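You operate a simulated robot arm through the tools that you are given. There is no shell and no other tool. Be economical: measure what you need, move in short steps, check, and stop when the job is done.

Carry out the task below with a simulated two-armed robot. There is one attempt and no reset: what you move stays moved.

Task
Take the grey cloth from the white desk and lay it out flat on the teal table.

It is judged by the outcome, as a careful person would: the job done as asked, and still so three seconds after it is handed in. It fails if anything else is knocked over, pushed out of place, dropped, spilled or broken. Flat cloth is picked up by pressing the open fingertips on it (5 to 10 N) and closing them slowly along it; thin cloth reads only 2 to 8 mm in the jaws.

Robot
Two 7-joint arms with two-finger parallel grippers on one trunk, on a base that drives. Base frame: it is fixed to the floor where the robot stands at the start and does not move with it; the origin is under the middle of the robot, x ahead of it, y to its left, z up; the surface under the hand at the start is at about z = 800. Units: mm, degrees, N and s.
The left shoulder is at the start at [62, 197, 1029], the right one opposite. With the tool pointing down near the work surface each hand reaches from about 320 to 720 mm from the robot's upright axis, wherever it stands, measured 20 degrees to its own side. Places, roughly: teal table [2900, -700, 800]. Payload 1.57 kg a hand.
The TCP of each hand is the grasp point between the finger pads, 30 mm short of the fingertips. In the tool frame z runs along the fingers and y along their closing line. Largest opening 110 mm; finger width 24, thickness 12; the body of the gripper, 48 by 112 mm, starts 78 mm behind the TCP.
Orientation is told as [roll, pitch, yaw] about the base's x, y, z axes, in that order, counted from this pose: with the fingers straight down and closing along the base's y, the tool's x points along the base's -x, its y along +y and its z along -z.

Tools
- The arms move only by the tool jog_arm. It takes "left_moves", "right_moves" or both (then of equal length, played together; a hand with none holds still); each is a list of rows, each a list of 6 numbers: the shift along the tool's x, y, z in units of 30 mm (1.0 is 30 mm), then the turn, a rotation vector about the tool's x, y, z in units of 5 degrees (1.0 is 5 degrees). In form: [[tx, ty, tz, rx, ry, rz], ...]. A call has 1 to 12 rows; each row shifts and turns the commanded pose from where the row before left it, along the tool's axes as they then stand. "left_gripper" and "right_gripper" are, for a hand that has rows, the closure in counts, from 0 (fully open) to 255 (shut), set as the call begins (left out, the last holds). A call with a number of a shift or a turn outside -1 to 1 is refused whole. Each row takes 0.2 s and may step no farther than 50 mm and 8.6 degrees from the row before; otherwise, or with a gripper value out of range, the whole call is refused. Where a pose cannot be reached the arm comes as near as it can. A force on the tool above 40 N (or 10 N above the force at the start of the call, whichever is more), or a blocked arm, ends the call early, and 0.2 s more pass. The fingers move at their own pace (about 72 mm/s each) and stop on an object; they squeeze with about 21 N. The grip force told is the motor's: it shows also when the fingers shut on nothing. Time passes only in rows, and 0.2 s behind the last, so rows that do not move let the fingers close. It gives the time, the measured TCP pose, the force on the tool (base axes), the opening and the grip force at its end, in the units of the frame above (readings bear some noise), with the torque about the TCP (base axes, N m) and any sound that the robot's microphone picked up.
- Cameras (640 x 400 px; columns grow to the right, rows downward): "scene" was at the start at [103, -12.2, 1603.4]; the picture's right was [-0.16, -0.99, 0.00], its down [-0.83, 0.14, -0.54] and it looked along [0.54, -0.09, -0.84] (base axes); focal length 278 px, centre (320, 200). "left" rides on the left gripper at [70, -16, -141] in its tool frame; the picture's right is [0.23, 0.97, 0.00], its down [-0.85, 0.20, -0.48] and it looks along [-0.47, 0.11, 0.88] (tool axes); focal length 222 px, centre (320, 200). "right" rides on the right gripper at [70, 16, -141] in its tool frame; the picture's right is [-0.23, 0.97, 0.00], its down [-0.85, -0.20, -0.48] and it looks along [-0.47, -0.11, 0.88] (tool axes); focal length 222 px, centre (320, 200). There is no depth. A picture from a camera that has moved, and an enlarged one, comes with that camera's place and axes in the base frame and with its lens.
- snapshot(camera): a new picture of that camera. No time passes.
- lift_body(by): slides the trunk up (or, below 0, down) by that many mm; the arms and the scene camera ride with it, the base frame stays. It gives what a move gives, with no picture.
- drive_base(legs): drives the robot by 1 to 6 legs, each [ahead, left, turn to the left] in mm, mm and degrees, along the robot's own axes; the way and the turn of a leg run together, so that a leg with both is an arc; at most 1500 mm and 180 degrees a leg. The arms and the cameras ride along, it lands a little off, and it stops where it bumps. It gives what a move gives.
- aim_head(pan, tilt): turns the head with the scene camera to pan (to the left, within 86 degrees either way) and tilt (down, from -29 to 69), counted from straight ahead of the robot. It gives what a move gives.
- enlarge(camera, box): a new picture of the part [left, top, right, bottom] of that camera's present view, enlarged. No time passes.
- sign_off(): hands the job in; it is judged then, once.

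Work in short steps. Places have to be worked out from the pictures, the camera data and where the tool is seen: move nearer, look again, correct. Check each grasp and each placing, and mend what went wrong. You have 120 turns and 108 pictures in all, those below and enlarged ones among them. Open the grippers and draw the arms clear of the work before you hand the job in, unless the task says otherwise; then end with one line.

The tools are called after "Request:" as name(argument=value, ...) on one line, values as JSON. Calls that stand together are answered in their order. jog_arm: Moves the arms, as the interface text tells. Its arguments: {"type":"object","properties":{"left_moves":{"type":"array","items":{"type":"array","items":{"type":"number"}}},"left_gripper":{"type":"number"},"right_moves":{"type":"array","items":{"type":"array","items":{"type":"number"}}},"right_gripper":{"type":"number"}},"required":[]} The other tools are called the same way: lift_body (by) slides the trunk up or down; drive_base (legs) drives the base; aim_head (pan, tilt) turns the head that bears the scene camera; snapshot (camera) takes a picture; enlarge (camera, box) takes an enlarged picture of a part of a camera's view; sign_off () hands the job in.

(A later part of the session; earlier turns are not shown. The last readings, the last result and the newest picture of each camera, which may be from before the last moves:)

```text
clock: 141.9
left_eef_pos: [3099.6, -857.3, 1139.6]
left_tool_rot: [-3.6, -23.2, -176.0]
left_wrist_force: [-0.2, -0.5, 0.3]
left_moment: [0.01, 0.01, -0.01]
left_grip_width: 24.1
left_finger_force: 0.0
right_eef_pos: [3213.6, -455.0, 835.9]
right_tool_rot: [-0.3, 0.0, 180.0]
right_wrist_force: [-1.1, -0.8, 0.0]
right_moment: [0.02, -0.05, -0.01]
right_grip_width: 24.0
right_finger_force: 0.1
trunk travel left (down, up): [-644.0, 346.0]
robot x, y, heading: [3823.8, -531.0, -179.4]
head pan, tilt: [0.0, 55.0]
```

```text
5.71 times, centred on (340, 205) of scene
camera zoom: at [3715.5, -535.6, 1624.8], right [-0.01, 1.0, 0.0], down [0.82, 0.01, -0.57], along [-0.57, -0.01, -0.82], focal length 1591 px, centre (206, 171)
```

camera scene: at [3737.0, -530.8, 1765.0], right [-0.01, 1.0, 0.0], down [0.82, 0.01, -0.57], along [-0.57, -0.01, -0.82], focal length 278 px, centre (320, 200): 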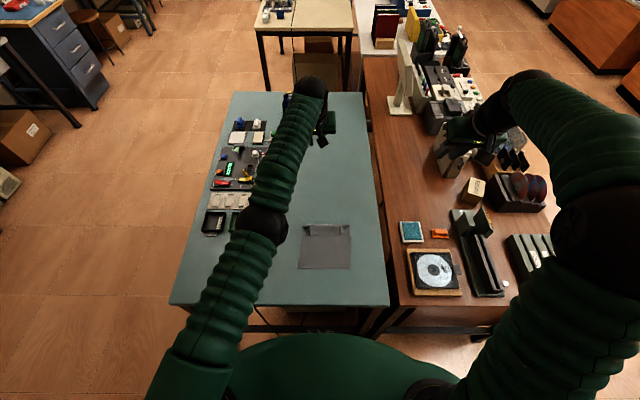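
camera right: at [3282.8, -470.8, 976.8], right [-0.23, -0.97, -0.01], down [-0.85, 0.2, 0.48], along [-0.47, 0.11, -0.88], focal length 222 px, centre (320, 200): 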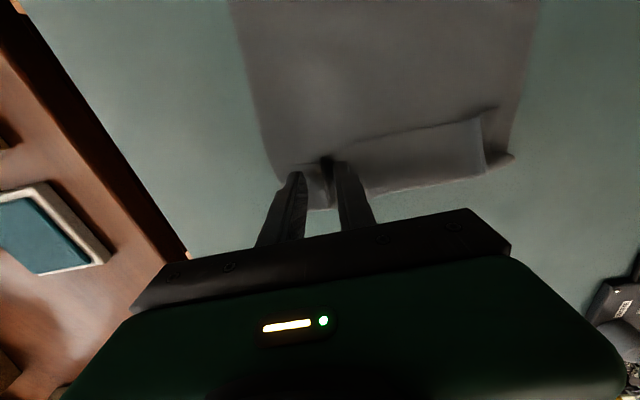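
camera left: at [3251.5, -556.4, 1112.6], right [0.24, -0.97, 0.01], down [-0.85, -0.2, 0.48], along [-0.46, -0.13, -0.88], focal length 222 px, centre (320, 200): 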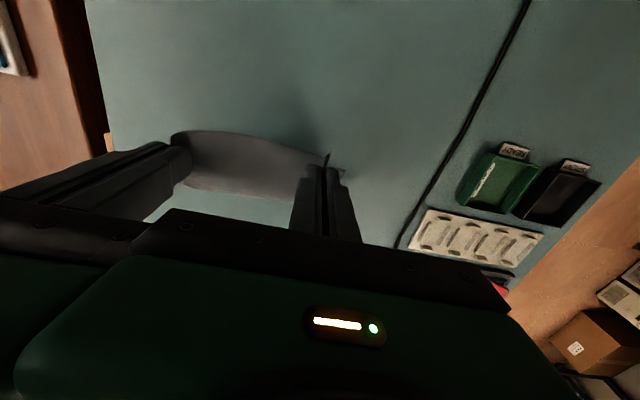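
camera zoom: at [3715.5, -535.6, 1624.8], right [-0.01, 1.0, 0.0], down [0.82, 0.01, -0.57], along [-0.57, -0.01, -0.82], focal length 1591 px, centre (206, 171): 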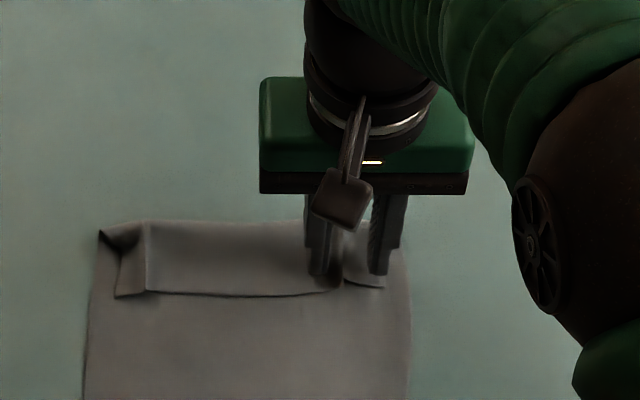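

The pleat stands between the fingers, beside the left one. I close gently.

Request:
jog_arm(right_moves=[[0, 0.05, 0.05, 0, 0, 0], [0, 0, 0, 0, 0, 0], [0, 0, 0, 0, 0, 0]], right_gripper=235)

Request:
jog_arm(right_moves=[[0, 0, 0, 0, 0, 0], [0, 0, 0, 0, 0, 0], [0, 0, 0, 0, 0, 0]], right_gripper=255)

Request:
enlarge(camera="scene", box=[300, 170, 380, 240])

```text
clock: 142.7
left_eef_pos: [3099.9, -857.3, 1140.5]
left_tool_rot: [-3.6, -23.2, -176.0]
left_wrist_force: [0.3, -0.6, 0.8]
left_moment: [0.01, -0.02, -0.02]
left_grip_width: 23.7
left_finger_force: 0.0
right_eef_pos: [3211.2, -454.5, 834.2]
right_tool_rot: [-0.4, 0.0, 180.0]
right_wrist_force: [-0.8, -0.1, -0.9]
right_moment: [-0.03, 0.0, 0.02]
right_grip_width: 8.7
right_finger_force: 0.0
trunk travel left (down, up): [-644.0, 346.0]
robot x, y, heading: [3823.0, -534.2, -179.7]
head pan, tilt: [0.0, 55.0]
```

```text
clock: 143.5
left_eef_pos: [3099.3, -857.3, 1140.7]
left_tool_rot: [-3.6, -23.1, -176.0]
left_wrist_force: [0.2, 0.2, -0.1]
left_moment: [0.01, 0.01, 0.04]
left_grip_width: 23.9
left_finger_force: 0.0
right_eef_pos: [3213.3, -455.1, 834.2]
right_tool_rot: [-0.3, -0.1, 180.0]
right_wrist_force: [0.6, 0.4, -0.6]
right_moment: [-0.02, -0.01, -0.01]
right_grip_width: 1.7
right_finger_force: 20.7
trunk travel left (down, up): [-644.0, 346.0]
robot x, y, heading: [3822.5, -528.0, -179.4]
head pan, tilt: [0.0, 55.0]
```

```text
5.71 times, centred on (340, 205) of scene
camera zoom: at [3715.6, -535.6, 1624.8], right [-0.01, 1.0, 0.0], down [0.82, 0.01, -0.57], along [-0.57, -0.01, -0.82], focal length 1591 px, centre (206, 171)
```

zoom: 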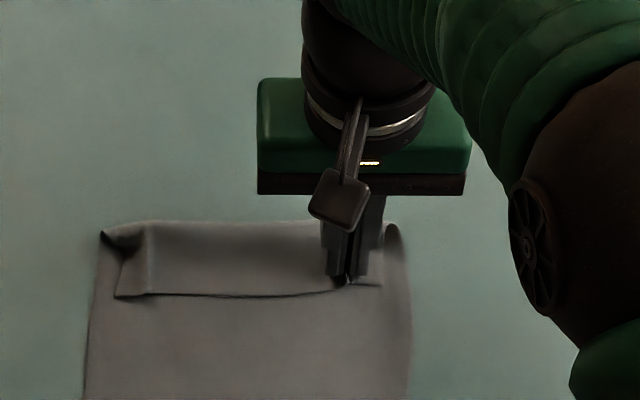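

Pleat gripped. I lift it ~36 mm while moving a bit away, then look.

Request:
jog_arm(right_moves=[[0, 0, -0.4, 0, 0, 0], [-0.2, 0, -0.4, 0, 0, 0], [-0.4, 0, -0.4, 0, 0, 0], [-0.4, 0, 0, 0, 0, 0]])

Request:
enlarge(camera="scene", box=[280, 160, 390, 250])

```text
clock: 144.5
left_eef_pos: [3098.7, -857.3, 1139.0]
left_tool_rot: [-3.7, -23.1, -175.9]
left_wrist_force: [-0.3, -0.5, -0.4]
left_moment: [0.0, -0.02, -0.01]
left_grip_width: 23.5
left_finger_force: 0.0
right_eef_pos: [3182.5, -456.5, 870.2]
right_tool_rot: [-0.3, 0.1, 179.9]
right_wrist_force: [-0.3, 0.2, -0.6]
right_moment: [0.01, -0.06, 0.0]
right_grip_width: 1.7
right_finger_force: 21.0
trunk travel left (down, up): [-644.0, 346.0]
robot x, y, heading: [3824.8, -532.8, -179.4]
head pan, tilt: [0.0, 55.0]
```

```text
4.44 times, centred on (335, 205) of scene
camera zoom: at [3714.7, -535.5, 1624.7], right [-0.01, 1.0, 0.0], down [0.82, 0.01, -0.57], along [-0.57, -0.01, -0.82], focal length 1238 px, centre (253, 178)
```

zoom: 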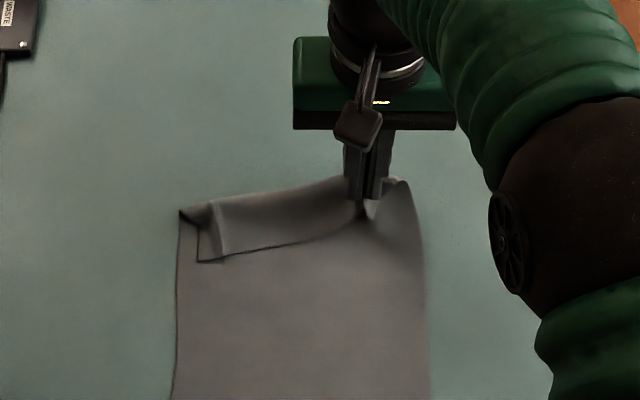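

The flap lifts. I advance the base 15 mm for reach, carry the hem past the fold line and pull it away.

Request:
drive_base(legs=[[14, 0, 0]])

Request:
jog_arm(right_moves=[[-0.3, 0, 0.05, 0, 0, 0], [-0.3, 0, 0.1, 0, 0, 0], [0, 0, 0, 0, 0, 0]])

Request:
enlarge(camera="scene", box=[280, 150, 390, 240])

```text
clock: 145.2
left_eef_pos: [3089.4, -857.8, 1144.1]
left_tool_rot: [-3.7, -23.5, -176.0]
left_wrist_force: [-0.3, -0.4, -0.5]
left_moment: [-0.01, 0.0, 0.02]
left_grip_width: 23.8
left_finger_force: 0.0
right_eef_pos: [3170.2, -457.6, 872.7]
right_tool_rot: [-0.3, -0.3, 180.0]
right_wrist_force: [0.0, 0.0, 1.2]
right_moment: [0.01, 0.02, -0.05]
right_grip_width: 1.8
right_finger_force: 21.5
trunk travel left (down, up): [-644.0, 346.0]
robot x, y, heading: [3811.9, -534.0, -179.6]
head pan, tilt: [0.0, 55.0]
```

```text
clock: 146.1
left_eef_pos: [3088.4, -858.2, 1137.8]
left_tool_rot: [-3.8, -22.4, -176.0]
left_wrist_force: [0.0, -0.5, -0.2]
left_moment: [-0.03, 0.01, -0.03]
left_grip_width: 23.7
left_finger_force: 0.2
right_eef_pos: [3152.4, -457.4, 867.6]
right_tool_rot: [-0.3, -0.2, 180.0]
right_wrist_force: [-0.1, 0.6, -0.1]
right_moment: [0.05, 0.0, -0.01]
right_grip_width: 1.8
right_finger_force: 20.9
trunk travel left (down, up): [-644.0, 346.0]
robot x, y, heading: [3810.3, -534.2, -179.4]
head pan, tilt: [0.0, 55.0]
```

```text
4.44 times, centred on (335, 195) of scene
camera zoom: at [3701.1, -535.7, 1624.8], right [-0.01, 1.0, 0.0], down [0.82, 0.01, -0.57], along [-0.57, -0.01, -0.82], focal length 1238 px, centre (253, 222)
```

zoom: 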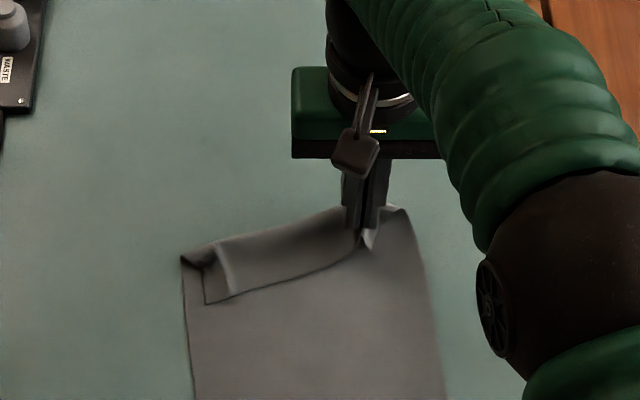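

I now release here, with the cloth sloping away under the fingers, and see how the hem falls.

Request:
jog_arm(right_moves=[[0, 0, 0, 0, 0, 0], [0, 0, 0, 0, 0, 0], [0, 0, 0, 0, 0, 0]], right_gripper=205)

Request:
enlarge(camera="scene", box=[280, 150, 390, 240])

Request:
snapshot(camera="right")

```text
clock: 146.8
left_eef_pos: [3088.1, -858.4, 1137.5]
left_tool_rot: [-3.8, -22.4, -176.1]
left_wrist_force: [-0.3, 0.5, -0.6]
left_moment: [0.02, -0.02, 0.0]
left_grip_width: 23.8
left_finger_force: 0.1
right_eef_pos: [3151.3, -457.7, 867.2]
right_tool_rot: [-0.3, -0.3, -180.0]
right_wrist_force: [1.2, 0.3, -0.3]
right_moment: [0.0, 0.01, -0.02]
right_grip_width: 21.4
right_finger_force: 0.0
trunk travel left (down, up): [-644.0, 346.0]
robot x, y, heading: [3810.5, -532.0, -179.7]
head pan, tilt: [0.0, 55.0]
```

```text
4.44 times, centred on (335, 195) of scene
camera zoom: at [3701.4, -535.8, 1624.8], right [-0.01, 1.0, 0.0], down [0.82, 0.01, -0.57], along [-0.57, -0.01, -0.82], focal length 1238 px, centre (253, 222)
```

zoom: 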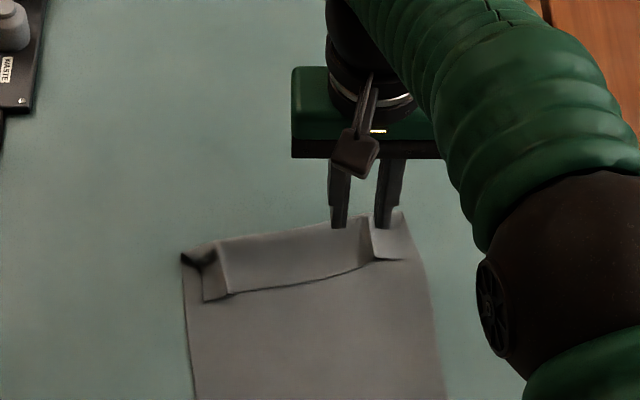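

```text
32 pictures are left
camera right: at [3222.7, -474.2, 1009.0], right [-0.23, -0.97, -0.01], down [-0.85, 0.2, 0.48], along [-0.47, 0.11, -0.88], focal length 222 px, centre (320, 200)
```

right: 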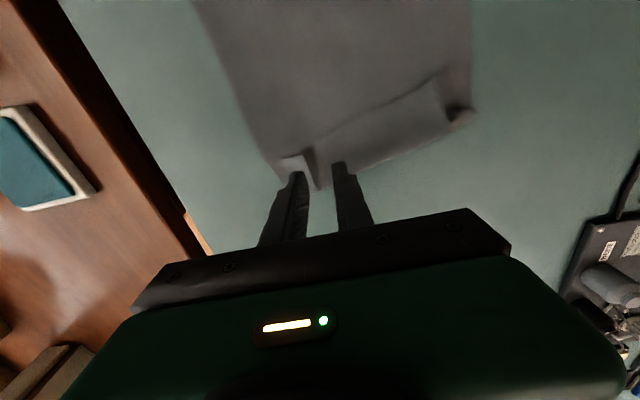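

The hem fell back, and the cloth slid away a bit — it slides easily. Better: drag the cloth toward the robot by pressing on it, then re-grip the hem only at its very edge so it can flip over. I raise the hand and look.

Request:
jog_arm(right_moves=[[0, 0, -0.8, 0, 0, 0], [0.5, -0.5, -0.6, 0, 0, 0], [1, -0.7, 0, 0, 0, 0], [1, -0.7, 0, 0, 0, 0], [1, -0.7, 0, 0, 0, 0], [1, -0.7, 0, 0, 0, 0]], right_gripper=255)

Request:
enlarge(camera="scene", box=[240, 150, 400, 290])

```text
clock: 148.2
left_eef_pos: [3089.3, -857.1, 1140.3]
left_tool_rot: [-3.6, -22.8, -176.0]
left_wrist_force: [0.3, -0.6, 0.2]
left_moment: [-0.02, 0.0, 0.01]
left_grip_width: 24.0
left_finger_force: 0.1
right_eef_pos: [3288.6, -357.3, 912.2]
right_tool_rot: [-0.3, -0.3, -179.9]
right_wrist_force: [-0.6, 0.4, -0.6]
right_moment: [0.02, 0.02, 0.02]
right_grip_width: 0.1
right_finger_force: 20.9
trunk travel left (down, up): [-644.0, 346.0]
robot x, y, heading: [3805.6, -534.3, -179.6]
head pan, tilt: [0.0, 55.0]
```

```text
2.86 times, centred on (320, 220) of scene
camera zoom: at [3703.7, -534.1, 1624.9], right [-0.01, 1.0, 0.0], down [0.82, 0.01, -0.57], along [-0.57, -0.01, -0.82], focal length 796 px, centre (320, 143)
```

zoom: 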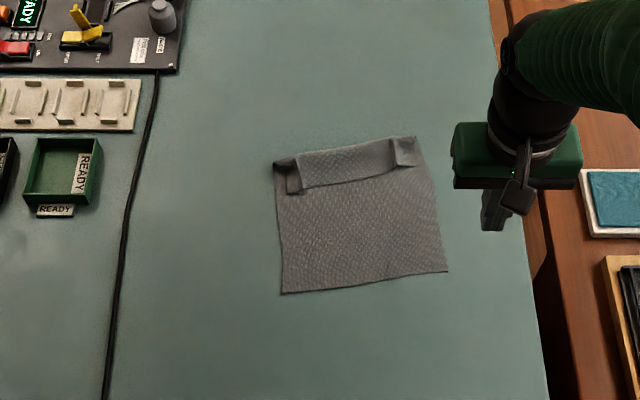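

The cloth lies flat but for the flap; F edge runs (3333,−583)–(3308,−396). I'll press closed fingertips near that edge at (3290,−470) and drag it ~90 mm toward the robot.

Request:
jog_arm(right_moves=[[0, 0.95, 0, 0, 0, 0], [0, 0.95, 0, 0, 0, 0], [0, 0.95, 0, 0, 0, 0], [0, 0.92, 0.5, 0, 0, 0], [0, 0, 0.9, 0, 0, 0], [0, 0, 0.9, 0, 0, 0], [0, 0, 0.26, 0, 0, 0], [0, 0, 0, 0, 0, 0]])

```text
clock: 150.1
left_eef_pos: [3088.3, -858.0, 1137.4]
left_tool_rot: [-3.9, -22.5, -176.0]
left_wrist_force: [0.5, -0.1, -0.2]
left_moment: [0.01, -0.02, 0.0]
left_grip_width: 23.8
left_finger_force: 0.0
right_eef_pos: [3288.4, -470.6, 831.7]
right_tool_rot: [-0.3, -0.2, 180.0]
right_wrist_force: [-0.2, -0.3, -0.2]
right_moment: [-0.03, 0.01, 0.02]
right_grip_width: 0.2
right_finger_force: 21.0
trunk travel left (down, up): [-644.0, 346.0]
robot x, y, heading: [3809.4, -530.3, -179.6]
head pan, tilt: [0.0, 55.0]
```

Not touching yet; I press down in 0.6 mm steps.

Request:
jog_arm(right_moves=[[0, 0, 0.02, 0, 0, 0], [0, 0, 0.02, 0, 0, 0], [0, 0, 0, 0, 0, 0]])

```text
clock: 150.8
left_eef_pos: [3088.7, -857.2, 1138.4]
left_tool_rot: [-3.8, -22.6, -176.0]
left_wrist_force: [0.3, -0.5, 0.4]
left_moment: [0.06, 0.0, 0.0]
left_grip_width: 23.9
left_finger_force: 0.0
right_eef_pos: [3287.8, -470.2, 831.2]
right_tool_rot: [-0.3, -0.1, 180.1]
right_wrist_force: [0.2, 0.2, 0.4]
right_moment: [0.0, -0.01, -0.02]
right_grip_width: 0.0
right_finger_force: 21.7
trunk travel left (down, up): [-644.0, 346.0]
robot x, y, heading: [3808.8, -533.3, -179.5]
head pan, tilt: [0.0, 55.0]
```

Request:
jog_arm(right_moves=[[0, 0, 0.03, 0, 0, 0], [0, 0, 0.03, 0, 0, 0], [0, 0, 0, 0, 0, 0]])

```text
clock: 151.7
left_eef_pos: [3089.3, -857.5, 1140.1]
left_tool_rot: [-3.7, -22.9, -176.1]
left_wrist_force: [0.7, -0.3, -0.8]
left_moment: [-0.04, 0.0, -0.01]
left_grip_width: 23.8
left_finger_force: 0.1
right_eef_pos: [3287.7, -470.8, 831.6]
right_tool_rot: [-0.2, -0.4, 180.0]
right_wrist_force: [1.0, 0.5, 11.0]
right_moment: [-0.01, -0.1, 0.01]
right_grip_width: 0.3
right_finger_force: 22.1
trunk travel left (down, up): [-644.0, 346.0]
robot x, y, heading: [3806.8, -535.6, -179.5]
head pan, tilt: [0.0, 55.0]
```

Contact at 11 N. I drag toward the robot 90 mm in small rows.

Request:
jog_arm(right_moves=[[0.3, 0, 0, 0, 0, 0], [0.3, 0, 0, 0, 0, 0], [0.3, 0, 0, 0, 0, 0], [0.3, 0, 0, 0, 0, 0], [0.3, 0, 0, 0, 0, 0], [0.3, 0, 0, 0, 0, 0], [0.3, 0, 0, 0, 0, 0], [0.3, 0, 0, 0, 0, 0], [0.3, 0, 0, 0, 0, 0], [0.3, 0, 0, 0, 0, 0]])

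Request:
enlarge(camera="scene", box=[240, 150, 400, 310])

```text
clock: 153.8
left_eef_pos: [3090.5, -858.5, 1139.5]
left_tool_rot: [-3.8, -23.0, -176.0]
left_wrist_force: [-0.4, 0.4, -0.6]
left_moment: [0.01, 0.02, -0.01]
left_grip_width: 23.9
left_finger_force: 0.0
right_eef_pos: [3379.7, -471.0, 830.7]
right_tool_rot: [-0.4, -0.3, -180.0]
right_wrist_force: [-4.7, 0.6, 24.3]
right_moment: [-0.09, -0.01, -0.02]
right_grip_width: 0.2
right_finger_force: 20.7
trunk travel left (down, up): [-644.0, 346.0]
robot x, y, heading: [3809.8, -530.5, -179.4]
head pan, tilt: [0.0, 55.0]
```

```text
2.50 times, centred on (320, 230) of scene
camera zoom: at [3705.4, -536.7, 1625.2], right [-0.01, 1.0, 0.0], down [0.82, 0.01, -0.57], along [-0.57, 0.0, -0.82], focal length 696 px, centre (320, 125)
```

zoom: 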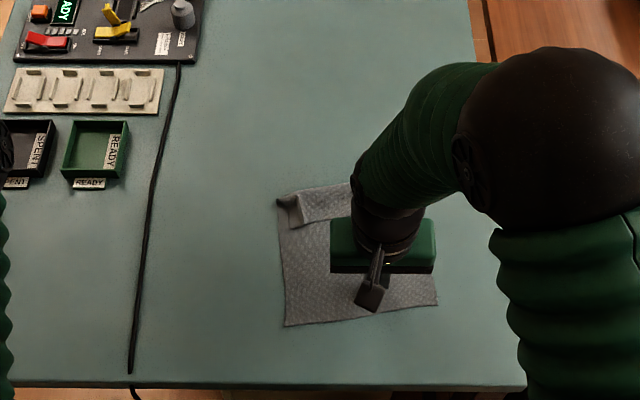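

The cloth followed the full 90 mm. I lift off straight up and aside for a clear view.

Request:
jog_arm(right_moves=[[0, 0, -0.5, 0, 0, 0], [0, 0, -0.9, 0, 0, 0], [0, -0.9, -0.5, 0, 0, 0], [0, -0.9, 0, 0, 0, 0], [0, -0.9, 0, 0, 0, 0], [0, -0.9, 0, 0, 0, 0]], right_gripper=195)

Request:
enlarge(camera="scene", box=[260, 190, 380, 290])

```text
clock: 155.2
left_eef_pos: [3087.5, -856.6, 1139.7]
left_tool_rot: [-3.7, -22.7, -176.0]
left_wrist_force: [1.5, 1.0, 0.6]
left_moment: [-0.01, 0.01, 0.02]
left_grip_width: 23.8
left_finger_force: 0.1
right_eef_pos: [3378.5, -360.0, 885.4]
right_tool_rot: [-0.3, -0.2, -180.0]
right_wrist_force: [-0.4, -0.9, -1.1]
right_moment: [-0.01, -0.05, 0.02]
right_grip_width: 25.7
right_finger_force: 0.1
trunk travel left (down, up): [-644.0, 346.0]
robot x, y, heading: [3808.3, -533.8, -179.5]
head pan, tilt: [0.0, 55.0]
```

```text
4.00 times, centred on (320, 240) of scene
camera zoom: at [3702.4, -533.8, 1624.8], right [-0.01, 1.0, 0.0], down [0.82, 0.01, -0.57], along [-0.57, -0.01, -0.82], focal length 1114 px, centre (320, 40)
```

zoom: 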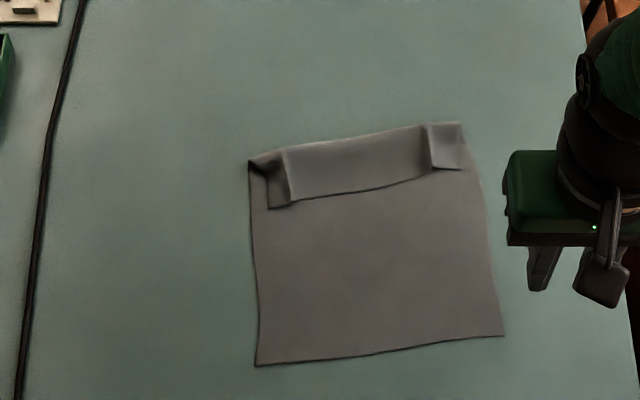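

Clear view: right pleat hem end at ≈(3264,−447), left one ≈(3295,−561). I place the pads so they overlap only ~9 mm of the right hem end.

Request:
jog_arm(right_moves=[[-0.93, 0.73, 0, 0, 0, 0], [-0.93, 0.73, 0, 0, 0, 0], [-0.93, 0.73, 0, 0, 0, 0], [-0.93, 0.71, 0, 0, 0, 0], [0, 0, 0.8, 0, 0, 0], [0, 0, 0.6, 0, 0, 0], [0, 0, 0.28, 0, 0, 0], [0, 0, 0, 0, 0, 0]])

Request:
enlarge(camera="scene", box=[300, 190, 380, 250])

```text
clock: 157.1
left_eef_pos: [3088.4, -858.4, 1137.7]
left_tool_rot: [-3.8, -22.6, -176.0]
left_wrist_force: [-0.1, 0.7, 0.3]
left_moment: [0.0, 0.01, 0.0]
left_grip_width: 24.0
left_finger_force: 0.1
right_eef_pos: [3268.0, -449.2, 835.8]
right_tool_rot: [-0.3, -0.3, 180.0]
right_wrist_force: [-0.2, -1.7, -0.6]
right_moment: [-0.01, 0.0, 0.01]
right_grip_width: 25.8
right_finger_force: 0.2
trunk travel left (down, up): [-644.0, 346.0]
robot x, y, heading: [3806.0, -533.6, -179.5]
head pan, tilt: [0.0, 55.0]
```

```text
6.67 times, centred on (340, 220) of scene
camera zoom: at [3702.1, -535.7, 1624.8], right [-0.01, 1.0, 0.0], down [0.82, 0.01, -0.57], along [-0.57, -0.01, -0.82], focal length 1856 px, centre (187, 67)
```

zoom: 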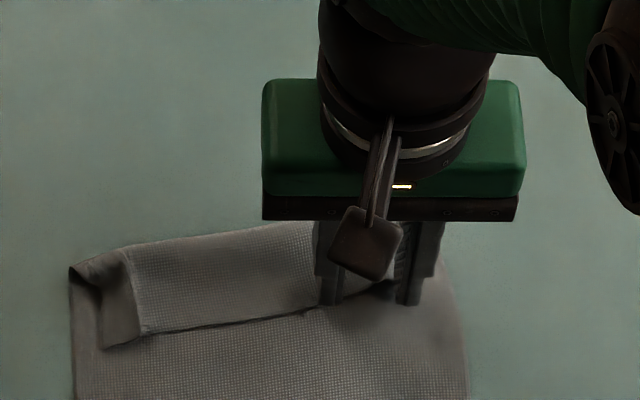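

Overlap ≈10 mm with the hem between the fingers. I lower 1.5 mm and close.

Request:
jog_arm(right_moves=[[0, 0, 0.07, 0, 0, 0], [0, 0, 0, 0, 0, 0]], right_gripper=230)

Request:
jog_arm(right_moves=[[0, 0, 0, 0, 0, 0], [0, 0, 0, 0, 0, 0], [0, 0, 0, 0, 0, 0]], right_gripper=255)

Request:
jog_arm(right_moves=[[0, 0, -0.3, 0, 0, 0], [-0.2, 0, -0.4, 0, 0, 0], [-0.3, 0, -0.4, 0, 0, 0], [-0.4, 0, -0.2, 0, 0, 0]])

Request:
enlarge(camera="scene", box=[290, 180, 380, 250])

```text
clock: 157.7
left_eef_pos: [3087.4, -857.5, 1138.0]
left_tool_rot: [-3.8, -22.5, -176.0]
left_wrist_force: [0.7, -0.3, -0.6]
left_moment: [-0.03, -0.02, 0.0]
left_grip_width: 24.0
left_finger_force: 0.1
right_eef_pos: [3266.1, -449.6, 833.7]
right_tool_rot: [-0.3, -0.2, 180.0]
right_wrist_force: [-0.8, 0.4, 0.1]
right_moment: [-0.03, -0.01, 0.01]
right_grip_width: 10.7
right_finger_force: 0.0
trunk travel left (down, up): [-644.0, 346.0]
robot x, y, heading: [3808.4, -532.8, -179.2]
head pan, tilt: [0.0, 55.0]
```

```text
clock: 158.4
left_eef_pos: [3089.9, -856.0, 1137.5]
left_tool_rot: [-3.8, -22.6, -176.0]
left_wrist_force: [-0.9, 0.0, 0.0]
left_moment: [0.0, 0.01, 0.0]
left_grip_width: 23.8
left_finger_force: 0.0
right_eef_pos: [3266.2, -448.7, 833.7]
right_tool_rot: [-0.3, -0.3, 180.0]
right_wrist_force: [-0.1, 0.0, 0.3]
right_moment: [0.01, -0.02, 0.0]
right_grip_width: 2.1
right_finger_force: 20.9
trunk travel left (down, up): [-644.0, 346.0]
robot x, y, heading: [3809.5, -530.5, -179.3]
head pan, tilt: [0.0, 55.0]
```

```text
clock: 159.4
left_eef_pos: [3088.0, -858.7, 1136.9]
left_tool_rot: [-3.9, -22.5, -176.0]
left_wrist_force: [0.0, 0.4, -0.4]
left_moment: [-0.02, 0.02, 0.01]
left_grip_width: 23.7
left_finger_force: 0.0
right_eef_pos: [3238.8, -448.8, 872.2]
right_tool_rot: [-0.3, -0.2, -180.0]
right_wrist_force: [0.0, -0.6, -0.1]
right_moment: [-0.04, -0.03, 0.05]
right_grip_width: 1.8
right_finger_force: 21.0
trunk travel left (down, up): [-644.0, 346.0]
robot x, y, heading: [3809.1, -531.7, -179.4]
head pan, tilt: [0.0, 55.0]
```

```text
5.71 times, centred on (335, 215) of scene
camera zoom: at [3701.3, -535.7, 1624.7], right [-0.01, 1.0, 0.0], down [0.82, 0.01, -0.57], along [-0.57, -0.01, -0.82], focal length 1591 px, centre (234, 114)
```

zoom: 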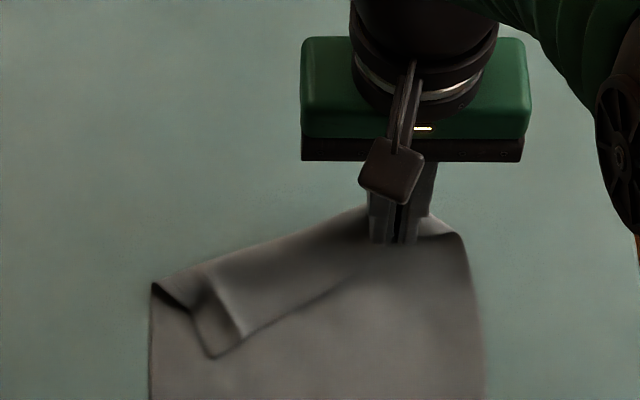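

The hem is held just at its edge. I carry it over the fold line and lower it on the far side.

Request:
jog_arm(right_moves=[[-0.5, 0, -0.1, 0, 0, 0], [-0.5, 0, 0, 0, 0, 0], [-0.5, 0, 0.2, 0, 0, 0], [-0.45, 0, 0.3, 0, 0, 0], [-0.35, 0, 0.4, 0, 0, 0], [0, 0, 0.35, 0, 0, 0], [0, 0, 0, 0, 0, 0]])

Request:
enlarge(camera="scene", box=[270, 160, 390, 260])

```text
clock: 161.1
left_eef_pos: [3087.6, -858.1, 1137.9]
left_tool_rot: [-3.8, -22.4, -175.9]
left_wrist_force: [0.3, 0.3, 0.8]
left_moment: [0.0, -0.04, 0.02]
left_grip_width: 23.6
left_finger_force: 0.2
right_eef_pos: [3169.7, -450.2, 838.3]
right_tool_rot: [-0.4, -0.3, 180.0]
right_wrist_force: [-0.3, -0.1, 0.0]
right_moment: [0.0, 0.01, -0.02]
right_grip_width: 2.1
right_finger_force: 21.3
trunk travel left (down, up): [-644.0, 346.0]
robot x, y, heading: [3811.2, -533.9, -179.5]
head pan, tilt: [0.0, 55.0]
```

```text
4.00 times, centred on (330, 210) of scene
camera zoom: at [3701.5, -535.8, 1624.8], right [-0.01, 1.0, 0.0], down [0.82, 0.01, -0.57], along [-0.57, -0.01, -0.82], focal length 1114 px, centre (280, 160)
```

zoom: 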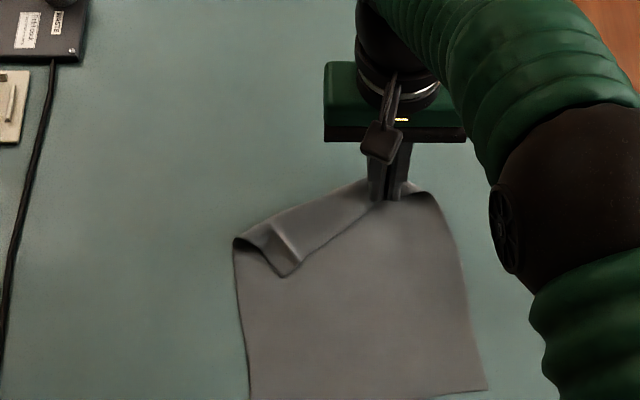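

The right corner has unfolded. I release it, lift, and then go to the left pleat; looking in between.

Request:
jog_arm(right_moves=[[0, 0, 0, 0, 0, 0], [0, 0, 0, 0, 0, 0], [0, 0, -0.7, 0, 0, 0], [0.5, 0, -0.8, 0, 0, 0], [1, -0.9, 0, 0, 0, 0], [1, -0.9, 0, 0, 0, 0], [0.5, -0.9, 0, 0, 0, 0], [0, -0.9, 0, 0, 0, 0]], right_gripper=195)

Request:
enlarge(camera="scene", box=[260, 180, 380, 280])

```text
clock: 162.8
left_eef_pos: [3087.6, -856.9, 1138.1]
left_tool_rot: [-3.6, -22.6, -176.1]
left_wrist_force: [-0.6, -0.2, -0.1]
left_moment: [-0.02, 0.02, 0.04]
left_grip_width: 23.5
left_finger_force: 0.1
right_eef_pos: [3261.8, -341.6, 884.7]
right_tool_rot: [-0.4, -0.2, -179.9]
right_wrist_force: [0.7, -0.2, 0.0]
right_moment: [-0.02, 0.0, 0.03]
right_grip_width: 25.9
right_finger_force: 0.1
trunk travel left (down, up): [-644.0, 346.0]
robot x, y, heading: [3807.2, -531.8, -179.5]
head pan, tilt: [0.0, 55.0]
```

```text
4.00 times, centred on (320, 230) of scene
camera zoom: at [3701.4, -533.7, 1624.8], right [-0.01, 1.0, 0.0], down [0.82, 0.01, -0.57], along [-0.57, -0.01, -0.82], focal length 1114 px, centre (320, 80)
```

zoom: 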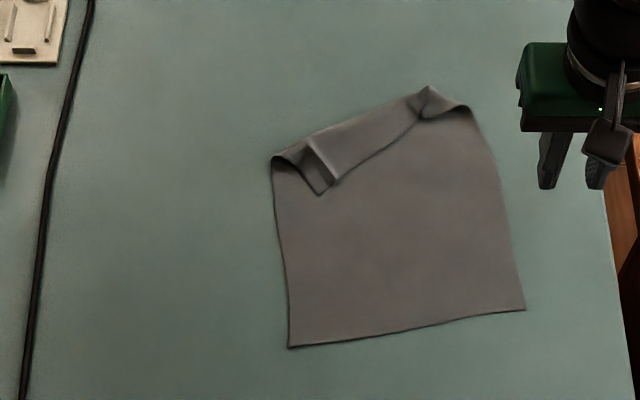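

Right corner is open now. The left pleat's flip would be out of reach, so I first drag the cloth another (+60,+30) mm by pressing near its near edge at (3335,−470).

Request:
jog_arm(right_moves=[[0.49, 0.85, 0, 0, 0, 0], [0.49, 0.85, 0, 0, 0, 0], [0.49, 0.85, 0, 0, 0, 0], [0.49, 0.85, 0, 0, 0, 0], [0.49, 0.87, 0, 0, 0, 0], [0, 0, 0.8, 0, 0, 0], [0, 0, 0.6, 0, 0, 0], [0, 0, 0.36, 0, 0, 0], [0, 0, 0, 0, 0, 0]], right_gripper=255)

Request:
jog_arm(right_moves=[[0, 0, 0.03, 0, 0, 0], [0, 0, 0.02, 0, 0, 0], [0, 0, 0, 0, 0, 0]])

```text
clock: 164.8
left_eef_pos: [3088.9, -857.3, 1139.3]
left_tool_rot: [-3.7, -22.8, -176.0]
left_wrist_force: [-0.5, -0.6, -0.1]
left_moment: [0.0, 0.03, -0.03]
left_grip_width: 23.8
left_finger_force: 0.1
right_eef_pos: [3335.0, -469.0, 832.3]
right_tool_rot: [-0.2, -0.4, 180.0]
right_wrist_force: [0.0, 2.1, 11.4]
right_moment: [0.0, -0.11, 0.0]
right_grip_width: 0.0
right_finger_force: 21.0
trunk travel left (down, up): [-644.0, 346.0]
robot x, y, heading: [3810.1, -532.1, -179.2]
head pan, tilt: [0.0, 55.0]
```

```text
clock: 165.7
left_eef_pos: [3088.8, -858.3, 1141.6]
left_tool_rot: [-3.6, -23.1, -176.0]
left_wrist_force: [-0.2, -0.6, -0.6]
left_moment: [-0.01, 0.02, 0.0]
left_grip_width: 23.8
left_finger_force: 0.0
right_eef_pos: [3334.1, -470.4, 830.4]
right_tool_rot: [-0.5, -0.5, 180.0]
right_wrist_force: [-1.2, 2.3, 26.4]
right_moment: [0.01, -0.09, 0.0]
right_grip_width: 0.1
right_finger_force: 21.2
trunk travel left (down, up): [-644.0, 346.0]
robot x, y, heading: [3806.6, -534.7, -179.3]
head pan, tilt: [0.0, 55.0]
```

Pressing at ~26 N; I ease 1 mm while dragging (+60,+30).

Request:
jog_arm(right_moves=[[0.1, -0.05, -0.03, 0, 0, 0], [0.3, -0.15, 0, 0, 0, 0], [0.3, -0.15, 0, 0, 0, 0], [0.3, -0.15, 0, 0, 0, 0], [0.3, -0.15, 0, 0, 0, 0], [0.3, -0.15, 0, 0, 0, 0], [0.3, -0.15, 0, 0, 0, 0], [0.1, -0.05, 0, 0, 0, 0]])

Request:
jog_arm(right_moves=[[0, 0, -0.5, 0, 0, 0], [0, 0, -0.8, 0, 0, 0], [-0.5, -0.9, -0.5, 0, 0, 0], [-0.5, -0.9, 0, 0, 0, 0], [0, -0.9, 0, 0, 0, 0], [0, -0.9, 0, 0, 0, 0]], right_gripper=195)

Request:
enlarge(camera="scene", box=[260, 190, 400, 310])

```text
clock: 167.4
left_eef_pos: [3089.1, -857.6, 1140.9]
left_tool_rot: [-3.8, -22.8, -176.0]
left_wrist_force: [0.2, -0.4, 0.1]
left_moment: [-0.01, -0.01, 0.03]
left_grip_width: 23.7
left_finger_force: 0.0
right_eef_pos: [3395.5, -439.8, 830.8]
right_tool_rot: [-0.3, -0.2, -180.0]
right_wrist_force: [-3.0, -2.5, 20.4]
right_moment: [-0.15, 0.02, 0.01]
right_grip_width: 0.0
right_finger_force: 21.0
trunk travel left (down, up): [-644.0, 346.0]
robot x, y, heading: [3808.0, -531.7, -179.6]
head pan, tilt: [0.0, 55.0]
```

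```text
clock: 168.8
left_eef_pos: [3087.2, -856.5, 1138.0]
left_tool_rot: [-3.7, -22.7, -176.0]
left_wrist_force: [0.7, -0.2, 0.3]
left_moment: [-0.02, -0.03, 0.03]
left_grip_width: 23.8
left_finger_force: 0.0
right_eef_pos: [3364.4, -331.2, 885.0]
right_tool_rot: [-0.3, -0.1, -179.9]
right_wrist_force: [-0.4, 0.8, -0.4]
right_moment: [-0.03, 0.03, -0.02]
right_grip_width: 25.8
right_finger_force: 0.1
trunk travel left (down, up): [-644.0, 346.0]
robot x, y, heading: [3812.3, -531.1, -179.4]
head pan, tilt: [0.0, 55.0]
```

```text
3.33 times, centred on (330, 250) of scene
camera zoom: at [3702.2, -533.8, 1624.8], right [-0.01, 1.0, 0.0], down [0.82, 0.01, -0.57], along [-0.57, -0.01, -0.82], focal length 928 px, centre (287, 33)
```

zoom: 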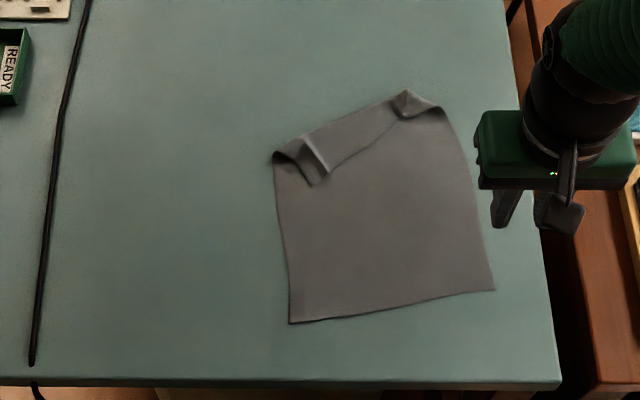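

Now the left pleat: hem end ≈(3306,−505), ridge direction ~22° from x. I move there, yaw the hand 22°, and descend to just above.

Request:
jog_arm(right_moves=[[-0.27, 0.82, 0, 0, 0, 0], [-0.27, 0.82, 0, 0, 0, 0], [-0.27, 0.82, 0, 0, 0, 0], [-0.27, 0.82, 0, 0, 0, 0], [-0.27, 0.82, 0, 0, 0, 0], [-0.27, 0.82, 0, 0, 0, -0.88], [-0.24, 0.84, 0, 0, 0, -0.88]])

Request:
jog_arm(right_moves=[[0, 0, 0, 0, 0, -0.88], [0, 0, 0, 0, 0, -0.88], [0, 0, 0, 0, 0, -0.88], [0, 0, 0.5, 0, 0, 0]])

```text
clock: 170.4
left_eef_pos: [3088.6, -857.4, 1137.6]
left_tool_rot: [-3.8, -22.6, -176.0]
left_wrist_force: [0.4, -0.3, 0.4]
left_moment: [0.01, 0.0, -0.01]
left_grip_width: 23.7
left_finger_force: 0.1
right_eef_pos: [3310.1, -506.9, 884.9]
right_tool_rot: [-0.4, -0.2, -171.2]
right_wrist_force: [0.9, 0.3, -0.1]
right_moment: [0.01, 0.0, -0.01]
right_grip_width: 26.0
right_finger_force: 0.0
trunk travel left (down, up): [-644.0, 346.0]
robot x, y, heading: [3809.1, -532.4, -179.4]
head pan, tilt: [0.0, 55.0]
```

```text
clock: 171.4
left_eef_pos: [3088.6, -858.7, 1137.2]
left_tool_rot: [-3.8, -22.6, -176.0]
left_wrist_force: [-0.3, 0.3, -0.6]
left_moment: [0.01, 0.0, -0.03]
left_grip_width: 23.6
left_finger_force: 0.1
right_eef_pos: [3309.0, -506.6, 869.2]
right_tool_rot: [-0.4, -0.1, -157.9]
right_wrist_force: [0.5, 0.5, -0.5]
right_moment: [0.01, 0.01, 0.02]
right_grip_width: 25.7
right_finger_force: 0.1
trunk travel left (down, up): [-644.0, 346.0]
robot x, y, heading: [3809.4, -530.1, -179.7]
head pan, tilt: [0.0, 55.0]
```

Aligned. I descend to TCP ≈835 and check.

Request:
jog_arm(right_moves=[[0, -0.08, 0.6, 0, 0, 0], [0, 0, 0.53, 0, 0, 0], [0, 0, 0, 0, 0, 0]])

Request:
enlarge(camera="scene", box=[290, 200, 370, 260])

```text
clock: 172.2
left_eef_pos: [3088.7, -857.1, 1139.1]
left_tool_rot: [-3.8, -22.6, -176.0]
left_wrist_force: [0.3, 0.5, 0.5]
left_moment: [0.01, -0.02, 0.01]
left_grip_width: 24.0
left_finger_force: 0.0
right_eef_pos: [3308.3, -504.4, 834.5]
right_tool_rot: [-0.5, 0.0, -158.0]
right_wrist_force: [-0.2, -0.1, 0.1]
right_moment: [-0.01, 0.02, -0.01]
right_grip_width: 25.9
right_finger_force: 0.2
trunk travel left (down, up): [-644.0, 346.0]
robot x, y, heading: [3807.9, -532.5, -179.5]
head pan, tilt: [0.0, 55.0]
```

```text
6.67 times, centred on (330, 230) of scene
camera zoom: at [3702.6, -536.2, 1624.9], right [-0.01, 1.0, 0.0], down [0.82, 0.01, -0.57], along [-0.57, -0.01, -0.82], focal length 1856 px, centre (253, 0)
```

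zoom: 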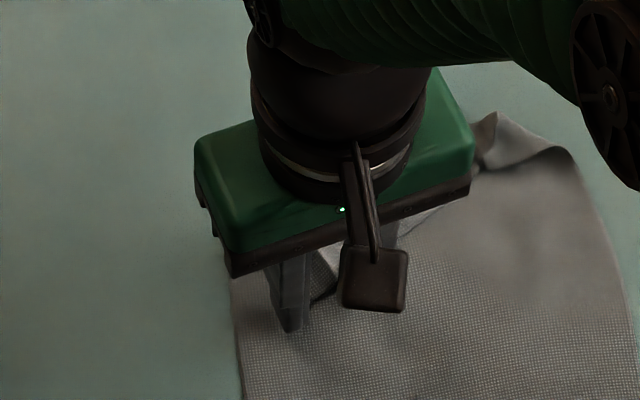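

The hem tip sits between the fingers. I close and lift a little along the flip direction.

Request:
jog_arm(right_moves=[[0, 0, 0.03, 0, 0, 0], [0, 0, 0, 0, 0, 0]], right_gripper=230)

Request:
jog_arm(right_moves=[[0, 0, 0, 0, 0, 0], [0, 0, 0, 0, 0, 0], [0, 0, 0, 0, 0, 0]], right_gripper=255)

Request:
jog_arm(right_moves=[[0, 0, -0.3, 0, 0, 0], [-0.2, 0, -0.4, 0, 0, 0], [-0.4, 0, -0.4, 0, 0, 0], [-0.4, 0, -0.2, 0, 0, 0]])

Request:
enlarge(camera="scene", box=[280, 190, 380, 270])

```text
clock: 172.8
left_eef_pos: [3086.9, -857.2, 1137.8]
left_tool_rot: [-3.8, -22.6, -176.0]
left_wrist_force: [0.6, -0.8, -0.9]
left_moment: [-0.02, 0.03, 0.0]
left_grip_width: 23.9
left_finger_force: 0.1
right_eef_pos: [3307.9, -502.3, 834.3]
right_tool_rot: [-0.4, -0.1, -158.0]
right_wrist_force: [-0.5, 0.8, 0.4]
right_moment: [0.02, -0.03, 0.0]
right_grip_width: 10.7
right_finger_force: 0.0
trunk travel left (down, up): [-644.0, 346.0]
robot x, y, heading: [3808.0, -531.5, -179.5]
head pan, tilt: [0.0, 55.0]
```

```text
clock: 173.7
left_eef_pos: [3087.8, -858.1, 1137.6]
left_tool_rot: [-3.7, -22.6, -176.0]
left_wrist_force: [0.0, 0.5, 0.1]
left_moment: [-0.01, -0.03, 0.01]
left_grip_width: 23.7
left_finger_force: 0.0
right_eef_pos: [3308.0, -502.9, 835.3]
right_tool_rot: [-0.4, -0.2, -158.0]
right_wrist_force: [-0.4, 0.3, 0.6]
right_moment: [0.01, -0.03, -0.01]
right_grip_width: 1.5
right_finger_force: 21.2
trunk travel left (down, up): [-644.0, 346.0]
robot x, y, heading: [3809.1, -528.5, -179.3]
head pan, tilt: [0.0, 55.0]
```

```text
clock: 174.7
left_eef_pos: [3086.7, -857.3, 1138.0]
left_tool_rot: [-3.8, -22.5, -176.1]
left_wrist_force: [-0.2, 0.2, 0.1]
left_moment: [0.02, 0.02, -0.01]
left_grip_width: 23.7
left_finger_force: 0.0
right_eef_pos: [3281.3, -515.9, 873.2]
right_tool_rot: [-0.4, -0.1, -158.0]
right_wrist_force: [0.0, 0.1, 0.1]
right_moment: [0.04, 0.01, -0.02]
right_grip_width: 1.6
right_finger_force: 20.9
trunk travel left (down, up): [-644.0, 346.0]
robot x, y, heading: [3810.4, -529.5, -179.4]
head pan, tilt: [0.0, 55.0]
```

```text
5.00 times, centred on (330, 230) of scene
camera zoom: at [3701.6, -536.3, 1624.8], right [-0.01, 1.0, 0.0], down [0.82, 0.01, -0.57], along [-0.57, -0.01, -0.82], focal length 1392 px, centre (270, 50)
```

zoom: 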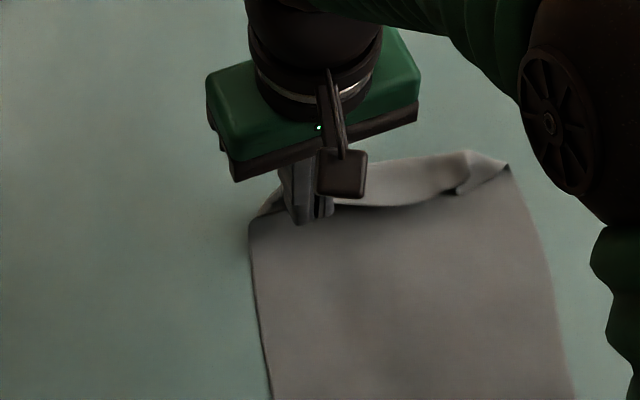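

Held. I carry it over the fold to ≈(3222,−552) and lower.

Request:
jog_arm(right_moves=[[-0.5, 0.08, -0.1, 0, 0, 0], [-0.5, 0.09, 0, 0, 0, 0], [-0.5, 0.09, 0.2, 0, 0, 0], [-0.5, 0.09, 0.4, 0, 0, 0], [-0.35, 0, 0.4, 0, 0, 0], [0, 0, 0.3, 0, 0, 0], [0, 0, 0, 0, 0, 0]])

Request:
jog_arm(right_moves=[[0, 0, 0, 0, 0, 0], [0, 0, 0, 0, 0, 0], [0, 0, -0.7, 0, 0, 0], [0, 0, -0.9, 0, 0, 0], [0.8, -0.6, 0, 0, 0, 0.88], [0.8, -0.8, 0, 0, 0, 0.88], [0.6, -0.8, 0, 0, 0, 0.88], [0, -0.9, 0, 0, 0, 0.88], [0, -0.9, 0, 0, 0, 0.88], [0, -0.9, 0, 0, 0, 0]], right_gripper=195)

Request:
enlarge(camera="scene", box=[260, 180, 400, 300])

```text
clock: 176.2
left_eef_pos: [3088.6, -857.8, 1137.1]
left_tool_rot: [-3.8, -22.5, -176.0]
left_wrist_force: [0.4, -0.1, 0.2]
left_moment: [0.01, 0.0, 0.0]
left_grip_width: 23.9
left_finger_force: 0.1
right_eef_pos: [3219.7, -552.6, 837.7]
right_tool_rot: [-0.4, -0.1, -158.0]
right_wrist_force: [0.5, 0.4, 0.1]
right_moment: [0.0, 0.02, -0.02]
right_grip_width: 1.4
right_finger_force: 20.6
trunk travel left (down, up): [-644.0, 346.0]
robot x, y, heading: [3805.8, -534.4, -179.5]
head pan, tilt: [0.0, 55.0]
```

```text
clock: 178.4
left_eef_pos: [3087.7, -855.7, 1138.2]
left_tool_rot: [-3.6, -22.5, -176.0]
left_wrist_force: [-0.3, 1.1, -0.6]
left_moment: [0.01, 0.01, 0.02]
left_grip_width: 24.0
left_finger_force: 0.1
right_eef_pos: [3254.4, -386.3, 885.0]
right_tool_rot: [-0.3, -0.2, 180.0]
right_wrist_force: [1.0, 1.2, -0.7]
right_moment: [-0.01, 0.01, -0.03]
right_grip_width: 25.8
right_finger_force: 0.0
trunk travel left (down, up): [-644.0, 346.0]
robot x, y, heading: [3812.3, -533.1, -179.2]
head pan, tilt: [0.0, 55.0]
```

```text
3.33 times, centred on (330, 240) of scene
camera zoom: at [3702.0, -534.0, 1624.8], right [-0.01, 1.0, 0.0], down [0.82, 0.01, -0.57], along [-0.57, -0.01, -0.82], focal length 928 px, centre (287, 67)
```

zoom: 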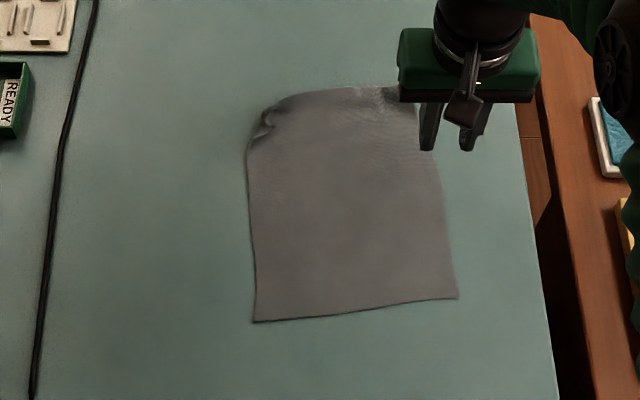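

The flap is now almost fully opened; only the far-left corner has a small crumple. I move the hand away and inspect both far corners.

Request:
jog_arm(right_moves=[[0.8, -0.6, -0.5, 0, 0, 0], [0.8, -0.6, 0, 0, 0, 0], [0.8, -0.3, 0, 0, 0, 0]])

Request:
enlarge(camera="scene", box=[290, 195, 370, 255])

```text
clock: 179.2
left_eef_pos: [3088.8, -856.3, 1138.4]
left_tool_rot: [-3.7, -22.7, -176.0]
left_wrist_force: [0.1, 0.7, 0.0]
left_moment: [-0.03, 0.02, 0.0]
left_grip_width: 23.8
left_finger_force: 0.1
right_eef_pos: [3328.4, -342.3, 901.8]
right_tool_rot: [-0.3, -0.3, -180.1]
right_wrist_force: [-0.9, 1.8, 0.1]
right_moment: [0.02, 0.0, 0.0]
right_grip_width: 25.9
right_finger_force: 0.2
trunk travel left (down, up): [-644.0, 346.0]
robot x, y, heading: [3810.6, -531.4, -179.2]
head pan, tilt: [0.0, 55.0]
```

```text
6.67 times, centred on (330, 225) of scene
camera zoom: at [3702.8, -534.2, 1624.9], right [-0.01, 1.0, 0.0], down [0.82, 0.01, -0.57], along [-0.57, -0.01, -0.82], focal length 1856 px, centre (253, 33)
```

zoom: 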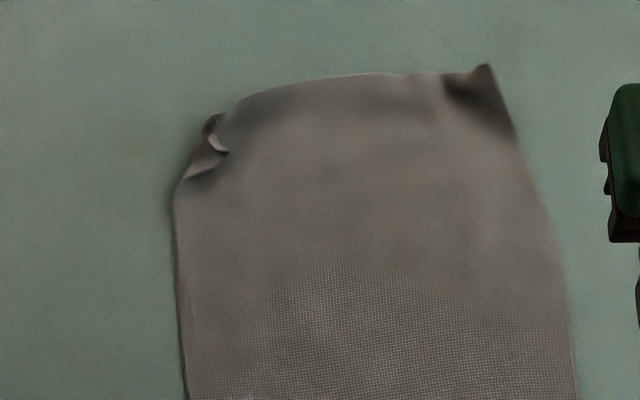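

Remaining: the far-left corner tip is still tucked (≈15–20 mm), with a little pleat at ≈(3205,−558). I'll re-grip just that tip's end and flip it outward the same way.

Request:
jog_arm(right_moves=[[-0.454, 0.862, 0, 0, 0, 0], [-0.454, 0.862, 0, 0, 0, 0], [-0.454, 0.862, 0, 0, 0, 0], [-0.454, 0.862, 0, 0, 0, 0], [-0.454, 0.862, 0, 0, 0, 0], [-0.454, 0.862, 0, 0, 0, 0], [-0.454, 0.862, 0, 0, 0, 0], [-0.454, 0.862, 0, 0, 0, 0], [0, 0, 0, 0, 0, -1], [0, 0, 0, 0, 0, -1], [0, 0, 0, 0, 0, -1], [0, 0, 0, 0, 0, -1]])

Request:
jog_arm(right_moves=[[0, 0, 0.9, 0, 0, 0], [0, 0, 0.8, 0, 0, 0], [0, 0, 0.45, 0, 0, 0], [0, 0, 0, 0, 0, 0]])

Request:
enlarge(camera="scene", box=[285, 190, 345, 235])

Request:
snapshot(camera="right")

```text
clock: 181.8
left_eef_pos: [3087.8, -857.6, 1138.2]
left_tool_rot: [-3.8, -22.5, -176.0]
left_wrist_force: [0.2, -0.1, 0.3]
left_moment: [0.04, 0.02, 0.02]
left_grip_width: 23.8
left_finger_force: 0.1
right_eef_pos: [3218.2, -547.7, 899.4]
right_tool_rot: [-0.4, -0.2, -159.9]
right_wrist_force: [0.1, 0.4, 0.6]
right_moment: [0.02, -0.02, 0.03]
right_grip_width: 25.8
right_finger_force: 0.2
trunk travel left (down, up): [-644.0, 346.0]
robot x, y, heading: [3808.5, -531.5, -179.6]
head pan, tilt: [0.0, 55.0]
```

```text
clock: 182.8
left_eef_pos: [3086.9, -857.0, 1137.7]
left_tool_rot: [-3.8, -22.5, -175.9]
left_wrist_force: [-0.3, 0.0, 0.4]
left_moment: [-0.04, 0.0, -0.01]
left_grip_width: 23.8
left_finger_force: 0.1
right_eef_pos: [3217.9, -548.5, 836.3]
right_tool_rot: [-0.4, 0.0, -160.0]
right_wrist_force: [-0.7, -0.2, 0.0]
right_moment: [0.02, -0.02, 0.05]
right_grip_width: 26.0
right_finger_force: 0.2
trunk travel left (down, up): [-644.0, 346.0]
robot x, y, heading: [3813.4, -530.1, -179.5]
head pan, tilt: [0.0, 55.0]
```

```text
8.89 times, centred on (315, 212) of scene
camera zoom: at [3701.6, -536.4, 1624.8], right [-0.01, 1.0, 0.0], down [0.82, 0.01, -0.57], along [-0.57, 0.0, -0.82], focal length 2475 px, centre (364, 89)
```

zoom: 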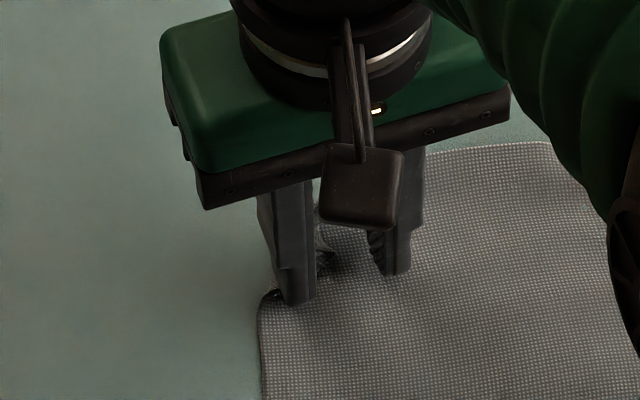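

```text
18 pictures are left
camera right: at [3289.8, -540.2, 977.5], right [0.12, -0.99, -0.01], down [-0.87, -0.11, 0.48], along [-0.48, -0.05, -0.88], focal length 222 px, centre (320, 200)
```

right: 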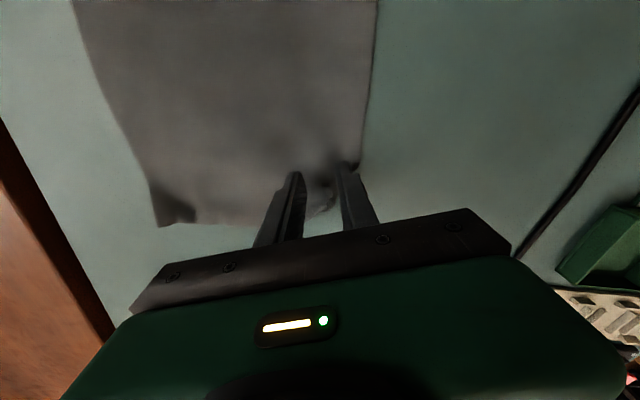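

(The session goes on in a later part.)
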